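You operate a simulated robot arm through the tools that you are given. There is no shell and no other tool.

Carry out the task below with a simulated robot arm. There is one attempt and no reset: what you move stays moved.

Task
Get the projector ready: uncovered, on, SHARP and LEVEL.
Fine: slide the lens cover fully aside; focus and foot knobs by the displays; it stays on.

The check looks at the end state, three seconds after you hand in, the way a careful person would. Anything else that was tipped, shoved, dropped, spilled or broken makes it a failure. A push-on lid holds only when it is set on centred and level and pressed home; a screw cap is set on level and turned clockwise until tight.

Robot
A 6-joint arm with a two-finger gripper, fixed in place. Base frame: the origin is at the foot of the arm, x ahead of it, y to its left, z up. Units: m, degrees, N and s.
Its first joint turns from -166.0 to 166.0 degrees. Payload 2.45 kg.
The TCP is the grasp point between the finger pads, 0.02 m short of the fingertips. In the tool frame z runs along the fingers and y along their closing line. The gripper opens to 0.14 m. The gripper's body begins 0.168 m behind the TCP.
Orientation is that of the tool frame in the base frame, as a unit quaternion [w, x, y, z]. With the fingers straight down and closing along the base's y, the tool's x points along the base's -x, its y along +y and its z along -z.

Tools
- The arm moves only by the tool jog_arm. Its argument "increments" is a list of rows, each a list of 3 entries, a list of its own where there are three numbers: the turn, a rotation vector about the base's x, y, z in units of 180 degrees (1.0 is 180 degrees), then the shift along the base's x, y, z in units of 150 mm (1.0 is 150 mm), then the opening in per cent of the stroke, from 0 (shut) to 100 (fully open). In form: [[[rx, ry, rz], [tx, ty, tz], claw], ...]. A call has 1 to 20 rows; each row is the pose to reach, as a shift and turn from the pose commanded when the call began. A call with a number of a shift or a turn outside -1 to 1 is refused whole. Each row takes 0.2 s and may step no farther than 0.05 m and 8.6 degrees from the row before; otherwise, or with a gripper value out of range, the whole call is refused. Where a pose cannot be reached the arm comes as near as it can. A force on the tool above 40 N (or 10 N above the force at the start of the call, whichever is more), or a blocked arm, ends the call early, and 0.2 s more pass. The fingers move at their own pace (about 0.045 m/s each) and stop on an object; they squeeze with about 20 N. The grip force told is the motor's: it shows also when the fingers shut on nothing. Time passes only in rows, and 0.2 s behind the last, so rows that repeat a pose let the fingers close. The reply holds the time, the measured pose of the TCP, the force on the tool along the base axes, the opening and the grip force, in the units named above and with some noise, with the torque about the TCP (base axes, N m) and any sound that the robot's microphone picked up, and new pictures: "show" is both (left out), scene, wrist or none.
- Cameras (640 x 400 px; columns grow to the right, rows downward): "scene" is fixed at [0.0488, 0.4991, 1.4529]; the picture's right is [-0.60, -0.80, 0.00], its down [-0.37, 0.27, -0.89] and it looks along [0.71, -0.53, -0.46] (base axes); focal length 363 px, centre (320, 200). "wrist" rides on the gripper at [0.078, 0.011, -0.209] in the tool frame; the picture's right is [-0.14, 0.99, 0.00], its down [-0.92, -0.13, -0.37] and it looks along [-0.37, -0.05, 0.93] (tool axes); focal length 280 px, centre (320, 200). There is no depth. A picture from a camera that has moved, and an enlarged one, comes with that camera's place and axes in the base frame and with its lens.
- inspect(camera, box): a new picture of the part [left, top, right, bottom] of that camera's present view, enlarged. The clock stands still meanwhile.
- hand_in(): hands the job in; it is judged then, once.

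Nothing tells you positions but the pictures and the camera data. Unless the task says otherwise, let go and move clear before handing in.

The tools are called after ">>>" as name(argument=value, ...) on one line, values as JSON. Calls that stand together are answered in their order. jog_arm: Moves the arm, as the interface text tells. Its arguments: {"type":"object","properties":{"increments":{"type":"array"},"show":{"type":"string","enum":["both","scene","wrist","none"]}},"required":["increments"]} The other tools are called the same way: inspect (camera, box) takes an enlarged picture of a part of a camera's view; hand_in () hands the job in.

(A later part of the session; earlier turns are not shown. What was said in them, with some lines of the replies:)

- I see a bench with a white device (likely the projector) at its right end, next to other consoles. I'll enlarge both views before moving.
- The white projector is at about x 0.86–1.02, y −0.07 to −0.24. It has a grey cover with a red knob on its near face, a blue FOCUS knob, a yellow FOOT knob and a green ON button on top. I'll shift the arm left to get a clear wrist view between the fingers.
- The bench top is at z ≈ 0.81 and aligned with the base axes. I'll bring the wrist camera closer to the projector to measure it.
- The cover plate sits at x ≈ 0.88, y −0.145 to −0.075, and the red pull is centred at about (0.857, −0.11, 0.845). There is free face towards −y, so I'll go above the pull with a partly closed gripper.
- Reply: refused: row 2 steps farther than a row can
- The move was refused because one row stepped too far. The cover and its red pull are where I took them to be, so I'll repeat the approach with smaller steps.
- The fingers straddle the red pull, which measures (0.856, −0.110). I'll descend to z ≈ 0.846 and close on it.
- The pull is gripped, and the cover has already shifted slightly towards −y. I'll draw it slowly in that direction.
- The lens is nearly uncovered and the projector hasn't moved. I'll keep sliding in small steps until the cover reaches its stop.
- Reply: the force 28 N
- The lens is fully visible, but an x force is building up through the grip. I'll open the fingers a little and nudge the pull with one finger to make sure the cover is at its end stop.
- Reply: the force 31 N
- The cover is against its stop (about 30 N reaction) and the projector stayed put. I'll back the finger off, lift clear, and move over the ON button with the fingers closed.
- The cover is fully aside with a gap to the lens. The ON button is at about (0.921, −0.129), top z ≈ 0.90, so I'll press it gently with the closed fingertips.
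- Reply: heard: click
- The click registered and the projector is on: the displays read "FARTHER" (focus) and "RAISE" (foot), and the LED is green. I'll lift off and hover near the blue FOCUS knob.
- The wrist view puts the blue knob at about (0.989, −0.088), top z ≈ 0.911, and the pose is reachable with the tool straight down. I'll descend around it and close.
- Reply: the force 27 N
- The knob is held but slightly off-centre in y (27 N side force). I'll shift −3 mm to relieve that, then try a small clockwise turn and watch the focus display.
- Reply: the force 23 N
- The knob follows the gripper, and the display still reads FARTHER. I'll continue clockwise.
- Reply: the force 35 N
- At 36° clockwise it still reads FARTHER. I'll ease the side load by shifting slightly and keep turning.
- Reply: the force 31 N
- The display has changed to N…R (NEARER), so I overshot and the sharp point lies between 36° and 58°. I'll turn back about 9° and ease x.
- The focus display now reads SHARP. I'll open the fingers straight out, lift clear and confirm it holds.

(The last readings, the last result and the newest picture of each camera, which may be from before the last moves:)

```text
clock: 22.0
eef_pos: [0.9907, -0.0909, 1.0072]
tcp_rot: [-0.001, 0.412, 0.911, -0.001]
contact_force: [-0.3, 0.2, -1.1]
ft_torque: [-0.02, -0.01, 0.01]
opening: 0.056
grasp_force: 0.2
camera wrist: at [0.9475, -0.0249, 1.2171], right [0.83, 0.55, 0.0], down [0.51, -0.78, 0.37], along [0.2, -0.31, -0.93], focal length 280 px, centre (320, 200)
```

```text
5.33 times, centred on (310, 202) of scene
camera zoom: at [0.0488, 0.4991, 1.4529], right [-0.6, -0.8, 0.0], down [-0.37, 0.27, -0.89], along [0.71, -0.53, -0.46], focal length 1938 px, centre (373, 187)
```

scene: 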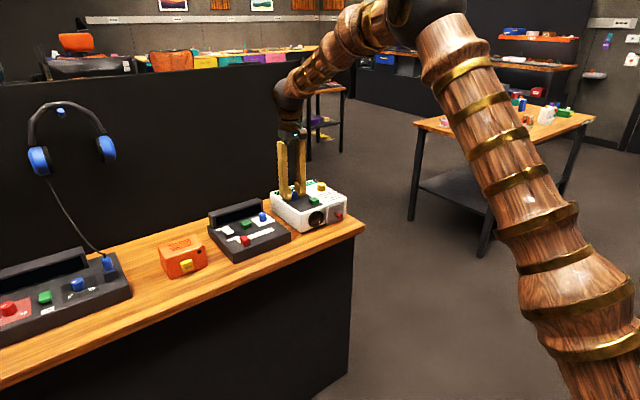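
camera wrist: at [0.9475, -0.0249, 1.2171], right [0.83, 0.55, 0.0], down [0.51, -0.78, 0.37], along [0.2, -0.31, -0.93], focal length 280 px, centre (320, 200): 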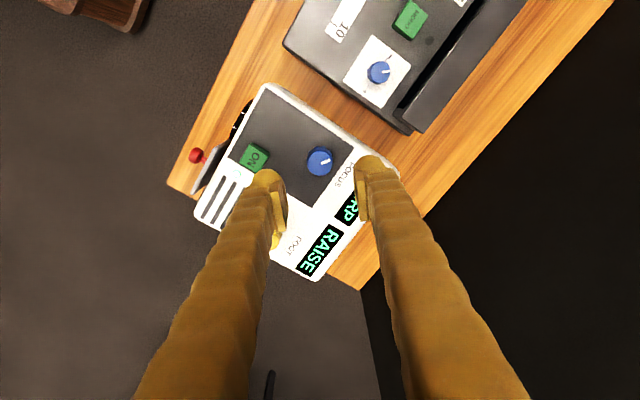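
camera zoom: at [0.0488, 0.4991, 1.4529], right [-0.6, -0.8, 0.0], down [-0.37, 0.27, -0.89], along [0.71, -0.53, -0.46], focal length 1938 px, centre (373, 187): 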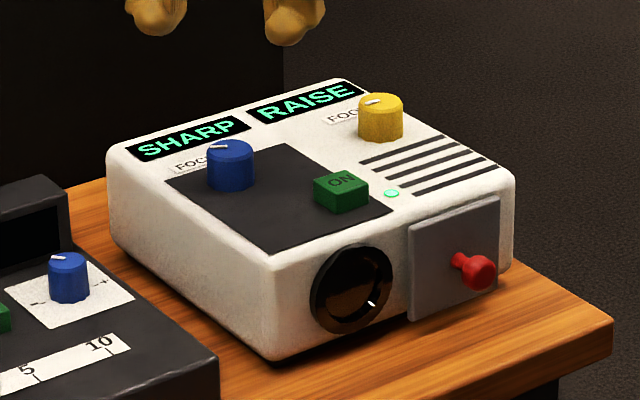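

Focus reads SHARP and held after release. Next is the yellow FOOT knob, expected at about (0.994, −0.207). I'll move over it while unwinding the wrist.

>>> jog_arm(increments=[[[0, 0, 0.04], [0, -0.15, 0], 40], [[0, 0, 0.08], [-0.02, -0.3, 0], 40], [[0, 0, 0.12], [-0.04, -0.45, 0], 40], [[0, 0, 0.16], [-0.04, -0.6, 0], 40], [[0, 0, 0.2], [-0.04, -0.774, 0], 40], [[0, 0, 0.24], [-0.04, -0.774, -0.1], 40], [[0, 0, 0.269], [-0.04, -0.774, -0.17], 40], [[0, 0, 0.269], [-0.04, -0.774, -0.17], 40]])

>>> inspect(camera="scene", box=[250, 165, 370, 240])

>>> inspect(camera="wrist", box=[200, 150, 440, 300])

```text
clock: 23.8
eef_pos: [0.9838, -0.2063, 0.9801]
tcp_rot: [0.0, 0.002, 1.0, 0.0]
contact_force: [-0.9, -0.9, -0.5]
ft_torque: [-0.02, -0.04, -0.02]
opening: 0.0557
grasp_force: 0.1
camera wrist: at [0.9054, -0.1949, 1.1897], right [0.14, 0.99, 0.0], down [0.92, -0.13, 0.37], along [0.37, -0.05, -0.93], focal length 280 px, centre (320, 200)
```

scene: 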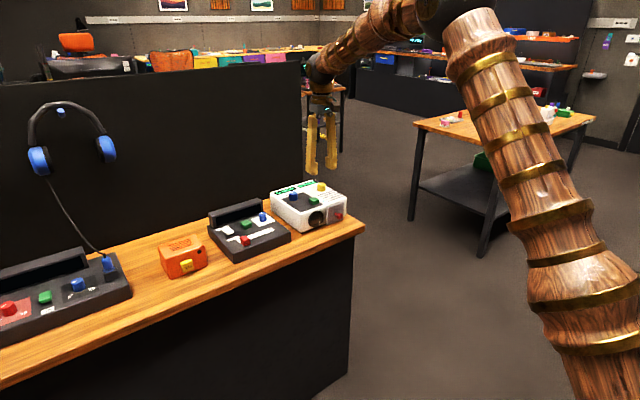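
wrist: 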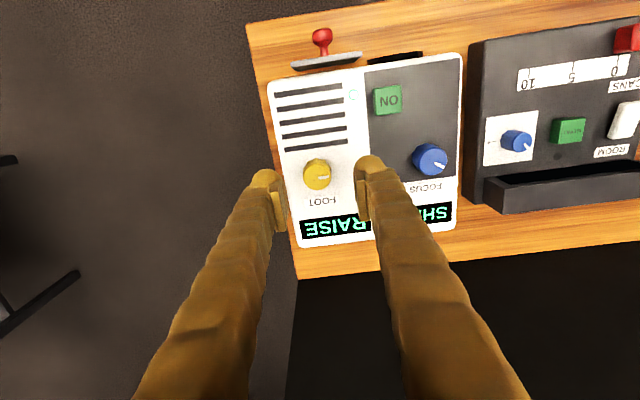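

```text
5.33 times, centred on (310, 202) of scene
camera zoom: at [0.0488, 0.4991, 1.4529], right [-0.6, -0.8, 0.0], down [-0.37, 0.27, -0.89], along [0.71, -0.53, -0.46], focal length 1938 px, centre (373, 187)
```

zoom: 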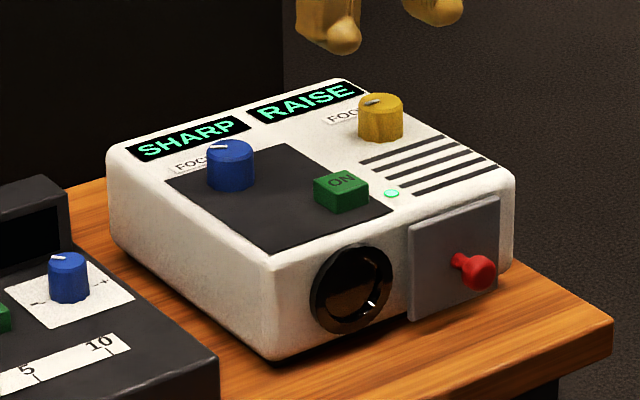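

```text
2.67 times, centred on (320, 225) of wrist
camera zoom: at [0.9054, -0.1949, 1.1897], right [0.14, 0.99, 0.0], down [0.92, -0.13, 0.37], along [0.37, -0.05, -0.93], focal length 748 px, centre (320, 133)
```

zoom: 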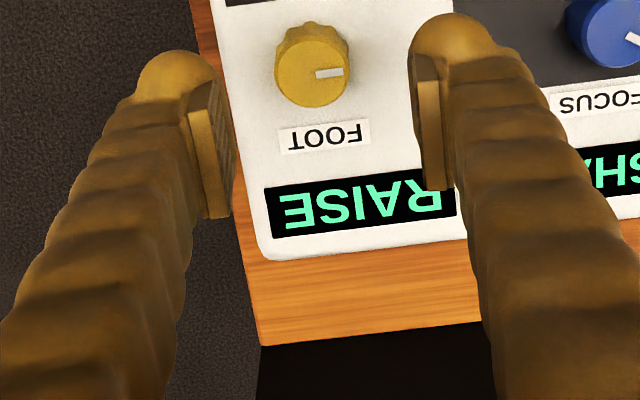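

The yellow knob measures about (0.991, −0.212) after correcting by the blue knob's offset. I'll descend and grip it.

>>> jog_arm(increments=[[[0, 0, 0], [0.045, -0.036, -0.15], 40], [[0, 0, 0], [0.045, -0.036, -0.3], 40], [[0, 0, 0], [0.045, -0.036, -0.38], 40], [[0, 0, 0], [0.045, -0.036, -0.425], 40], [[0, 0, 0], [0.045, -0.036, -0.425], 10], [[0, 0, 0], [0.045, -0.036, -0.425], 0], [[0, 0, 0], [0.045, -0.036, -0.425], 0]], show="wrist")

>>> inspect(camera="scene", box=[250, 165, 370, 240])

>>> inspect(camera="wrist", box=[200, 150, 440, 300])

```text
clock: 25.4
eef_pos: [0.9918, -0.2102, 0.9173]
tcp_rot: [0.0, 0.002, 1.0, -0.001]
contact_force: [2.2, -3.1, -2.4]
ft_torque: [-0.05, -0.1, 0.03]
opening: 0.0289
grasp_force: 32.3
camera wrist: at [0.9137, -0.199, 1.1264], right [0.14, 0.99, 0.0], down [0.92, -0.13, 0.37], along [0.37, -0.05, -0.93], focal length 280 px, centre (320, 200)
```

wrist: 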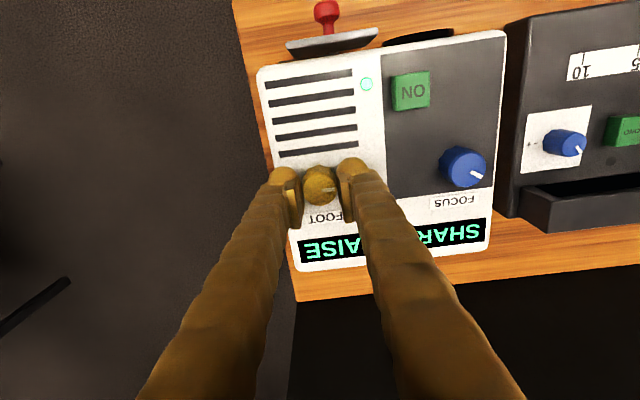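

```text
5.33 times, centred on (310, 202) of scene
camera zoom: at [0.0488, 0.4991, 1.4529], right [-0.6, -0.8, 0.0], down [-0.37, 0.27, -0.89], along [0.71, -0.53, -0.46], focal length 1938 px, centre (373, 187)
```

zoom: 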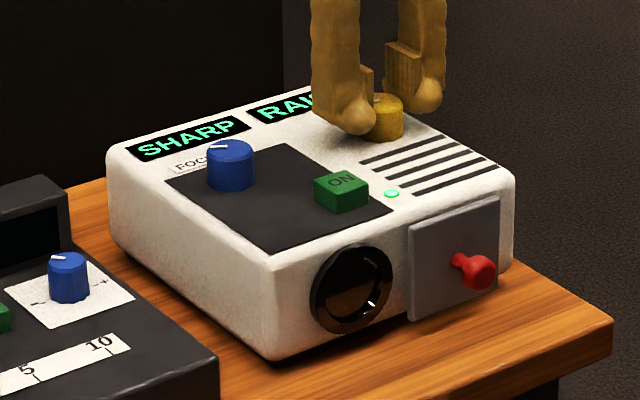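

```text
2.67 times, centred on (320, 225) of wrist
camera zoom: at [0.9137, -0.199, 1.1264], right [0.14, 0.99, 0.0], down [0.92, -0.13, 0.37], along [0.37, -0.05, -0.93], focal length 748 px, centre (320, 133)
```

zoom: 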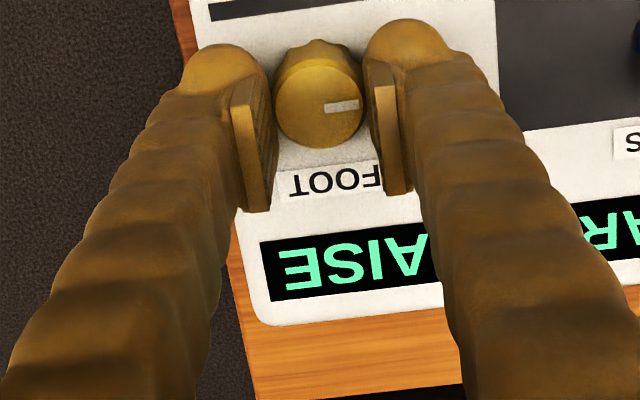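

The grip is well centred with low forces. I'll turn the FOOT knob clockwise about 14° and check.

>>> jog_arm(increments=[[[0, 0, -0.04], [0, 0, 0], 0], [[0, 0, -0.08], [0, 0, 0], 0], [[0, 0, -0.08], [0, 0, 0], 0]], show="wrist")

>>> inspect(camera="scene", box=[250, 165, 370, 240])

```text
clock: 26.2
eef_pos: [0.9908, -0.2105, 0.9194]
tcp_rot: [0.001, 0.128, 0.992, 0.001]
contact_force: [16.6, -4.8, 2.4]
ft_torque: [-0.04, -0.25, -0.03]
opening: 0.0287
grasp_force: 45.1
camera wrist: at [0.9186, -0.1802, 1.1263], right [0.38, 0.92, 0.0], down [0.86, -0.36, 0.37], along [0.34, -0.14, -0.93], focal length 280 px, centre (320, 200)
```

wrist: 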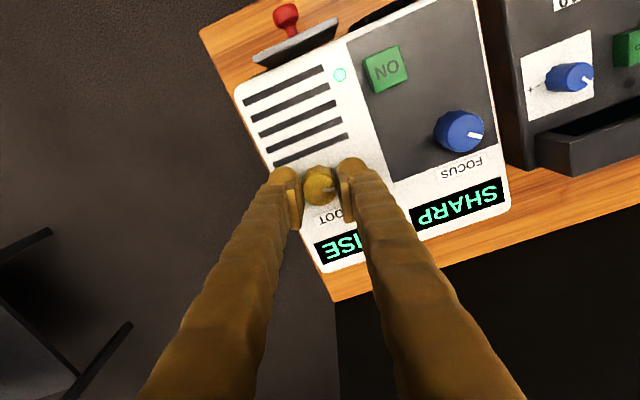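

```text
5.33 times, centred on (310, 202) of scene
camera zoom: at [0.0488, 0.4991, 1.4529], right [-0.6, -0.8, 0.0], down [-0.37, 0.27, -0.89], along [0.71, -0.53, -0.46], focal length 1938 px, centre (373, 187)
```

zoom: 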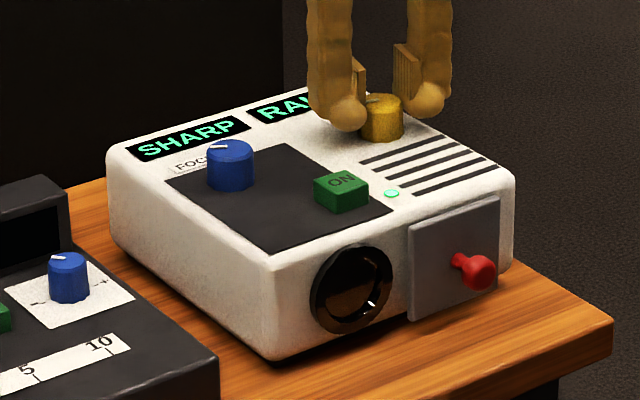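

It still reads RAISE and focus is still SHARP. I'll continue clockwise with a tiny x correction.

>>> jog_arm(increments=[[[0, 0, -0.04], [0.008, -0.002, -0.005], 0], [[0, 0, -0.08], [0.008, -0.002, -0.005], 0], [[0, 0, -0.08], [0.008, -0.002, -0.005], 0]], show="wrist")

>>> inspect(camera="scene", box=[250, 165, 370, 240])

```text
clock: 27.0
eef_pos: [0.9916, -0.2114, 0.9179]
tcp_rot: [-0.001, 0.251, 0.968, 0.0]
contact_force: [-7.7, -0.6, 25.5]
ft_torque: [0.05, 0.21, 0.02]
opening: 0.0286
grasp_force: 45.2
camera wrist: at [0.9286, -0.1633, 1.1264], right [0.6, 0.8, 0.0], down [0.74, -0.56, 0.37], along [0.29, -0.22, -0.93], focal length 280 px, centre (320, 200)
```

wrist: 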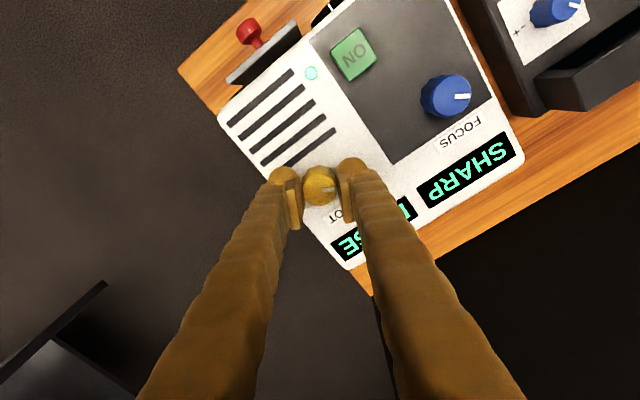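

```text
5.33 times, centred on (310, 202) of scene
camera zoom: at [0.0488, 0.4991, 1.4529], right [-0.6, -0.8, 0.0], down [-0.37, 0.27, -0.89], along [0.71, -0.53, -0.46], focal length 1938 px, centre (373, 187)
```

zoom: 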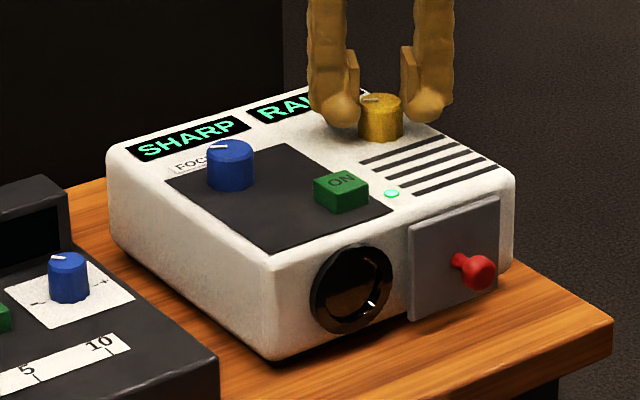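

The display still reads RAISE after 29°. I'll ease z up a little to drop the vertical force and continue.

>>> jog_arm(increments=[[[0, 0, -0.04], [0.002, -0.002, 0.008], 0], [[0, 0, -0.08], [0.002, -0.002, 0.008], 0], [[0, 0, -0.08], [0.002, -0.002, 0.008], 0]], show="wrist")

>>> inspect(camera="scene", box=[250, 165, 370, 240])

>>> inspect(camera="wrist", box=[200, 150, 440, 300])

```text
clock: 27.8
eef_pos: [0.9912, -0.2107, 0.9179]
tcp_rot: [-0.001, 0.37, 0.929, -0.001]
contact_force: [-30.9, 12.5, 15.8]
ft_torque: [0.16, 0.56, 0.03]
opening: 0.0289
grasp_force: 45.1
camera wrist: at [0.9429, -0.1497, 1.1264], right [0.78, 0.62, 0.0], down [0.58, -0.73, 0.37], along [0.23, -0.29, -0.93], focal length 280 px, centre (320, 200)
```

wrist: 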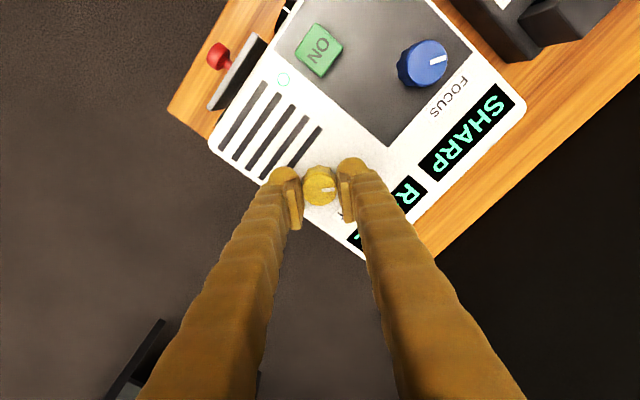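

```text
5.33 times, centred on (310, 202) of scene
camera zoom: at [0.0488, 0.4991, 1.4529], right [-0.6, -0.8, 0.0], down [-0.37, 0.27, -0.89], along [0.71, -0.53, -0.46], focal length 1938 px, centre (373, 187)
```

zoom: 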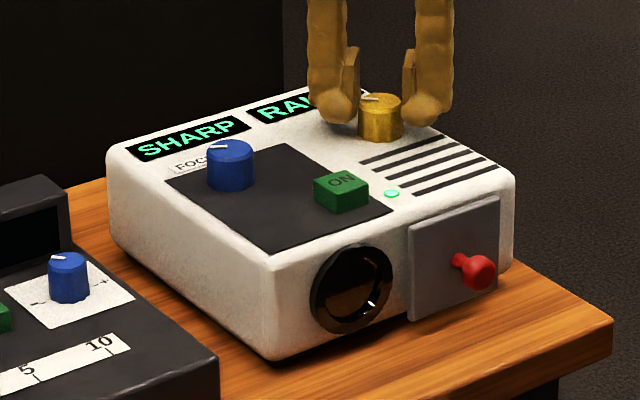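

```text
2.67 times, centred on (320, 225) of wrist
camera zoom: at [0.9429, -0.1497, 1.1264], right [0.78, 0.62, 0.0], down [0.58, -0.73, 0.37], along [0.23, -0.29, -0.93], focal length 748 px, centre (320, 133)
```

zoom: 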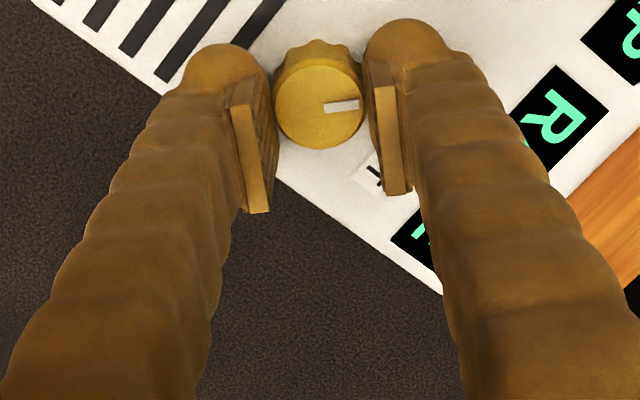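

It's still RAISE at 43°. I'll ease the x load by about 2 mm and continue clockwise.

>>> jog_arm(increments=[[[0, 0, 0], [-0.012, 0.005, 0.002], 0], [[0, 0, -0.04], [-0.012, 0.005, 0.002], 0], [[0, 0, -0.08], [-0.012, 0.005, 0.002], 0], [[0, 0, -0.08], [-0.012, 0.005, 0.002], 0]], show="wrist")

>>> inspect(camera="scene", box=[250, 165, 370, 240])

```text
clock: 28.8
eef_pos: [0.991, -0.2119, 0.9181]
tcp_rot: [0.0, 0.484, 0.875, -0.001]
contact_force: [8.4, -8.8, -20.4]
ft_torque: [-0.25, -0.16, 0.0]
opening: 0.0288
grasp_force: 45.1
camera wrist: at [0.9592, -0.1396, 1.1262], right [0.91, 0.41, 0.0], down [0.38, -0.85, 0.37], along [0.15, -0.34, -0.93], focal length 280 px, centre (320, 200)
```

wrist: 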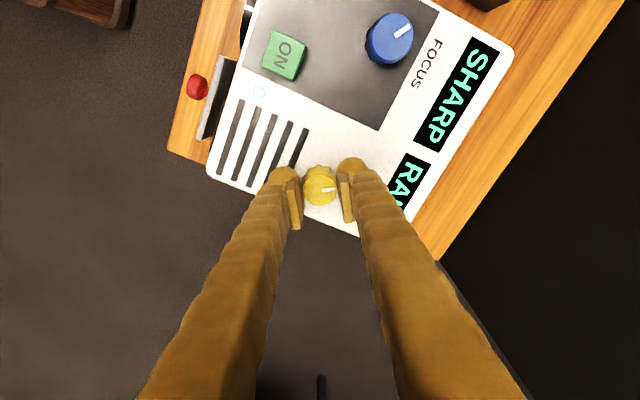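

```text
5.33 times, centred on (310, 202) of scene
camera zoom: at [0.0488, 0.4991, 1.4529], right [-0.6, -0.8, 0.0], down [-0.37, 0.27, -0.89], along [0.71, -0.53, -0.46], focal length 1938 px, centre (373, 187)
```

zoom: 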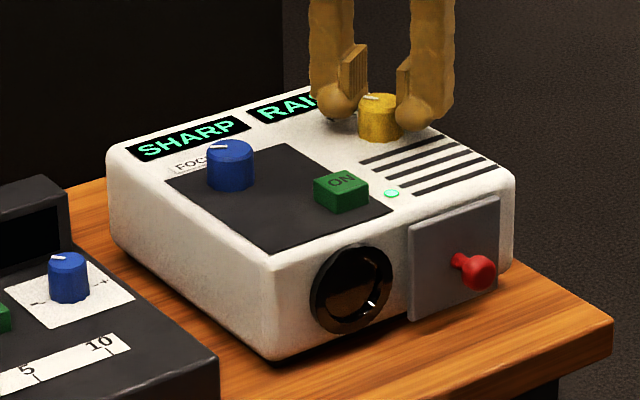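

Still RAISE at 58°. I'll keep turning clockwise in 14° steps.

>>> jog_arm(increments=[[[0, 0, 0], [0.003, -0.003, -0.005], 0], [[0, 0, -0.04], [0.003, -0.003, -0.005], 0], [[0, 0, -0.08], [0.003, -0.003, -0.005], 0], [[0, 0, -0.08], [0.003, -0.003, -0.005], 0]], show="wrist")

>>> inspect(camera="scene", box=[250, 165, 370, 240])

```text
clock: 29.8
eef_pos: [0.9904, -0.2108, 0.9175]
tcp_rot: [-0.001, 0.589, 0.808, 0.0]
contact_force: [-17.4, -15.6, -8.0]
ft_torque: [-0.15, 0.21, 0.03]
opening: 0.0288
grasp_force: 44.9
camera wrist: at [0.9781, -0.134, 1.1263], right [0.99, 0.17, 0.0], down [0.16, -0.92, 0.37], along [0.06, -0.36, -0.93], focal length 280 px, centre (320, 200)
```

wrist: 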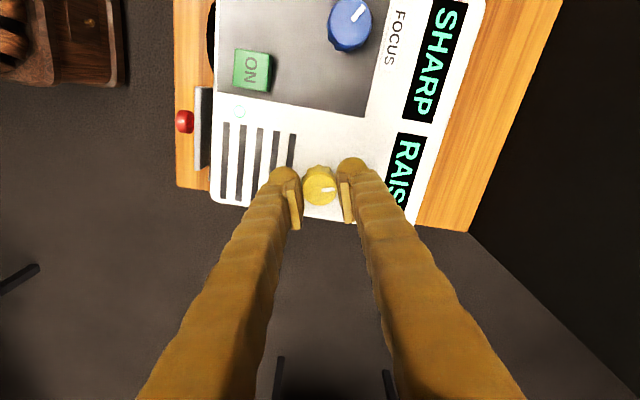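

```text
5.33 times, centred on (310, 202) of scene
camera zoom: at [0.0488, 0.4991, 1.4529], right [-0.6, -0.8, 0.0], down [-0.37, 0.27, -0.89], along [0.71, -0.53, -0.46], focal length 1938 px, centre (373, 187)
```

zoom: 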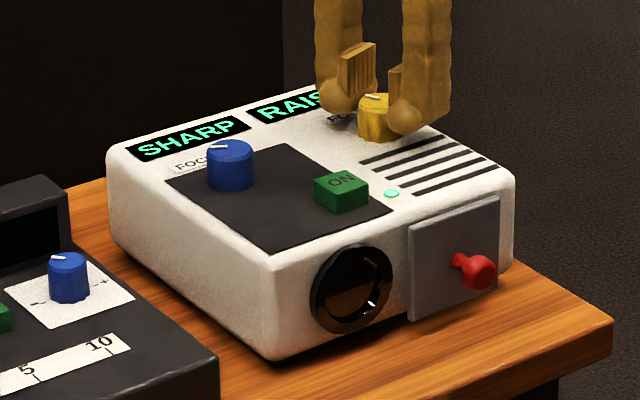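

Still RAISE at 72°. The display is now readable in the wrist view, so I'll continue clockwise.

>>> jog_arm(increments=[[[0, 0, 0], [-0.006, -0.006, -0.003], 0], [[0, 0, -0.04], [-0.006, -0.006, -0.003], 0], [[0, 0, -0.08], [-0.006, -0.006, -0.003], 0], [[0, 0, -0.08], [-0.006, -0.006, -0.003], 0]], show="wrist")

```text
clock: 30.8
eef_pos: [0.9904, -0.2122, 0.9177]
tcp_rot: [-0.001, 0.687, 0.727, -0.001]
contact_force: [-35.6, -3.1, 17.6]
ft_torque: [0.05, 0.5, 0.09]
opening: 0.029
grasp_force: 44.8
camera wrist: at [0.9973, -0.1332, 1.1263], right [1.0, -0.08, 0.0], down [-0.07, -0.93, 0.37], along [-0.03, -0.37, -0.93], focal length 280 px, centre (320, 200)
```

wrist: 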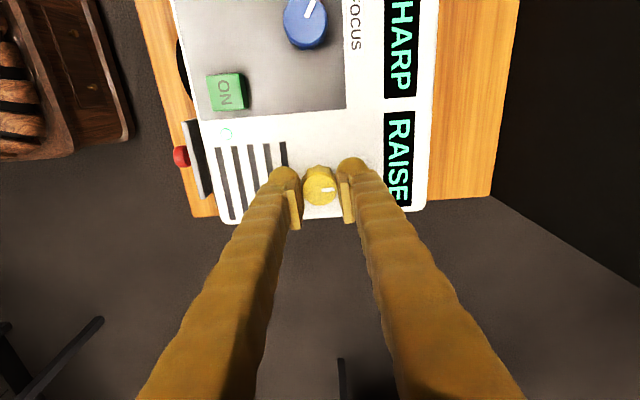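

Still RAISE at 87°, with side force building in x. I'll relieve it and continue.

>>> jog_arm(increments=[[[0, 0, 0], [-0.015, 0, 0.004], 0], [[0, 0, -0.04], [-0.015, 0, 0.004], 0], [[0, 0, -0.08], [-0.015, 0, 0.004], 0], [[0, 0, -0.08], [-0.015, 0, 0.004], 0]], show="wrist")

```text
clock: 31.8
eef_pos: [0.9898, -0.212, 0.9192]
tcp_rot: [0.0, 0.772, 0.635, 0.0]
contact_force: [23.3, -0.9, -3.4]
ft_torque: [0.0, -0.26, -0.06]
opening: 0.0287
grasp_force: 45.0
camera wrist: at [1.0156, -0.1373, 1.1263], right [0.95, -0.33, 0.0], down [-0.3, -0.88, 0.37], along [-0.12, -0.35, -0.93], focal length 280 px, centre (320, 200)
```

wrist: 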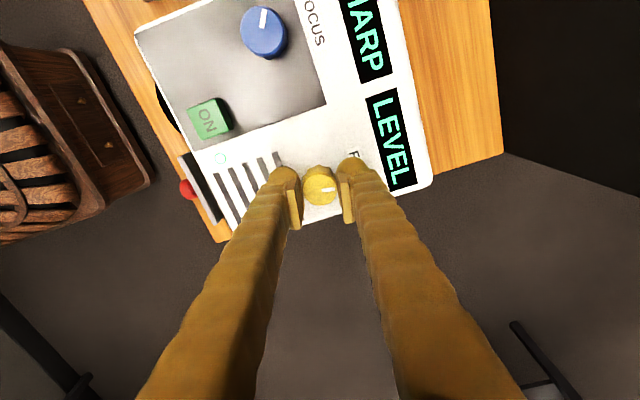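

The foot display now reads LEVEL. I'll take off the side load, release and lift straight up.

>>> jog_arm(increments=[[[0, 0, 0], [0.006, 0, 0], 0], [[0, 0, 0], [0.006, 0, 0], 20], [[0, 0, 0], [0.006, 0, 0], 40], [[0, 0, 0], [0.006, 0, 0], 40], [[0, 0, 0], [0.006, 0, 0.15], 40], [[0, 0, 0], [0.006, 0, 0.35], 40], [[0, 0, 0], [0.006, 0, 0.6], 40], [[0, 0, 0], [0.006, 0, 0.6], 40]], show="wrist")

>>> inspect(camera="scene", box=[250, 165, 370, 240])

```text
clock: 33.6
eef_pos: [0.9892, -0.2118, 1.0061]
tcp_rot: [0.0, 0.772, 0.636, -0.001]
contact_force: [-0.3, 0.0, -0.3]
ft_torque: [0.01, -0.02, -0.02]
opening: 0.056
grasp_force: 0.0
camera wrist: at [1.0152, -0.1379, 1.2157], right [0.95, -0.32, 0.0], down [-0.3, -0.88, 0.37], along [-0.12, -0.35, -0.93], focal length 280 px, centre (320, 200)
```

wrist: 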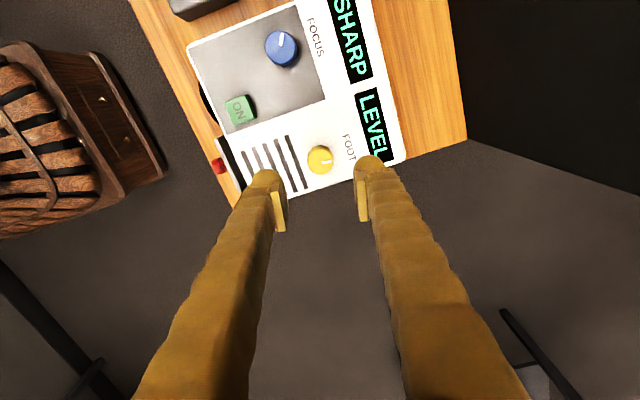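

```text
5.33 times, centred on (310, 202) of scene
camera zoom: at [0.0488, 0.4991, 1.4529], right [-0.6, -0.8, 0.0], down [-0.37, 0.27, -0.89], along [0.71, -0.53, -0.46], focal length 1938 px, centre (373, 187)
```

zoom: 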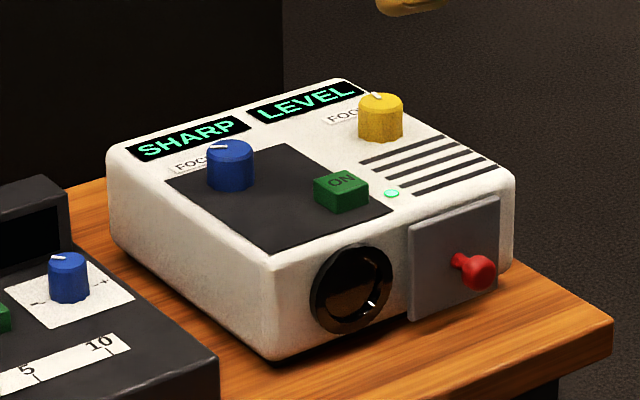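

Both displays read SHARP and LEVEL, the LED is lit and the cover is aside. I'll move the arm well clear and wait a few seconds to check it stays on.

>>> jog_arm(increments=[[[0, 0, 0], [0, 0, 0.25], 40], [[0, 0, 0.04], [-0.1, 0, 0.5], 40], [[0, 0, 0.08], [-0.3, 0, 0.7], 40], [[0, 0, 0.12], [-0.6, 0, 0.75], 40], [[0, 0, 0.16], [-0.9, 0, 0.75], 40], [[0, 0, 0.2], [-1, 0, 0.75], 40], [[0, 0, 0.24], [-1, 0, 0.75], 40], [[0, 0, 0.24], [-1, 0, 0.75], 40], [[0, 0, 0.24], [-1, 0, 0.75], 40], [[0, 0, 0.24], [-1, 0, 0.75], 40], [[0, 0, 0.24], [-1, 0, 0.75], 40], [[0, 0, 0.24], [-1, 0, 0.75], 40], [[0, 0, 0.24], [-1, 0, 0.75], 40], [[0, 0, 0.24], [-1, 0, 0.75], 40], [[0, 0, 0.24], [-1, 0, 0.75], 40], [[0, 0, 0.24], [-1, 0, 0.75], 40], [[0, 0, 0.24], [-1, 0, 0.75], 40], [[0, 0, 0.24], [-1, 0, 0.75], 40], [[0, 0, 0.24], [-1, 0, 0.75], 40], [[0, 0, 0.24], [-1, 0, 0.75], 40]])

>>> inspect(camera="scene", box=[250, 165, 370, 240])

```text
clock: 37.8
eef_pos: [0.8378, -0.2121, 1.1202]
tcp_rot: [0.0, 0.483, 0.876, -0.001]
contact_force: [0.7, 0.5, -1.1]
ft_torque: [0.0, -0.02, 0.0]
opening: 0.0558
grasp_force: 0.1
camera wrist: at [0.8071, -0.1408, 1.3289], right [0.91, 0.41, 0.0], down [0.38, -0.85, 0.37], along [0.15, -0.34, -0.93], focal length 280 px, centre (320, 200)
```

scene: 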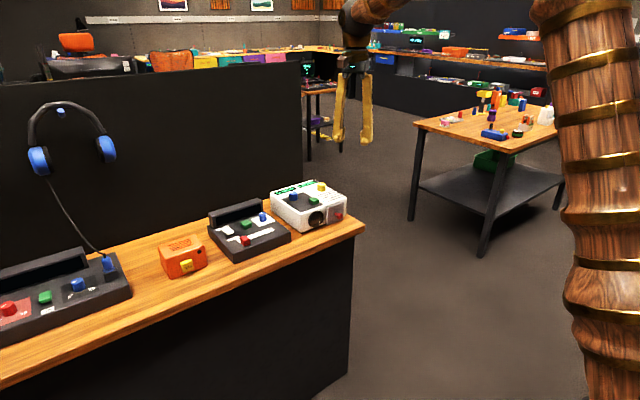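
wrist: 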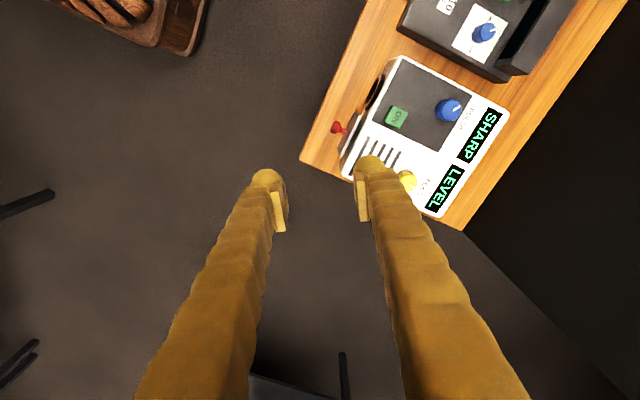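

```text
5.33 times, centred on (310, 202) of scene
camera zoom: at [0.0488, 0.4991, 1.4529], right [-0.6, -0.8, 0.0], down [-0.37, 0.27, -0.89], along [0.71, -0.53, -0.46], focal length 1938 px, centre (373, 187)
```

zoom: 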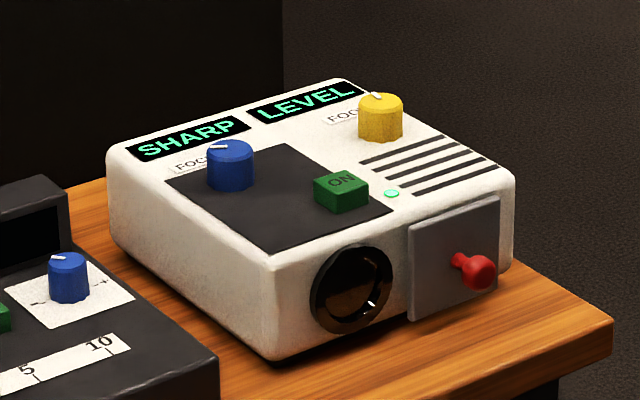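

Several seconds on, the projector is still lit and reads SHARP and LEVEL. The lens is uncovered, nothing else has moved, and the arm is clear, so I'm handing in.

>>> hand_in()

```text
The job is handed in.
```

The projector is ready: the lens is uncovered, it's on, and its displays read SHARP and LEVEL.

- **Cover:** I slid it aside until it hit its stop, and the lens is fully clear.
- **Power:** One press of ON lit the green LED. It was still on more than 20 seconds later, at my last check.
- **Focus:** I turned the knob clockwise, overshot to NEARER, and turned back until the display read SHARP.
- **Foot:** I turned the knob about 100° clockwise until it read LEVEL. I stopped soon after it changed, so it may be near the edge of the level range, but the reading held after I let go.

I let go of everything and moved the arm clear before handing in. In the pictures, the projector and the other items on the bench stayed where they were.
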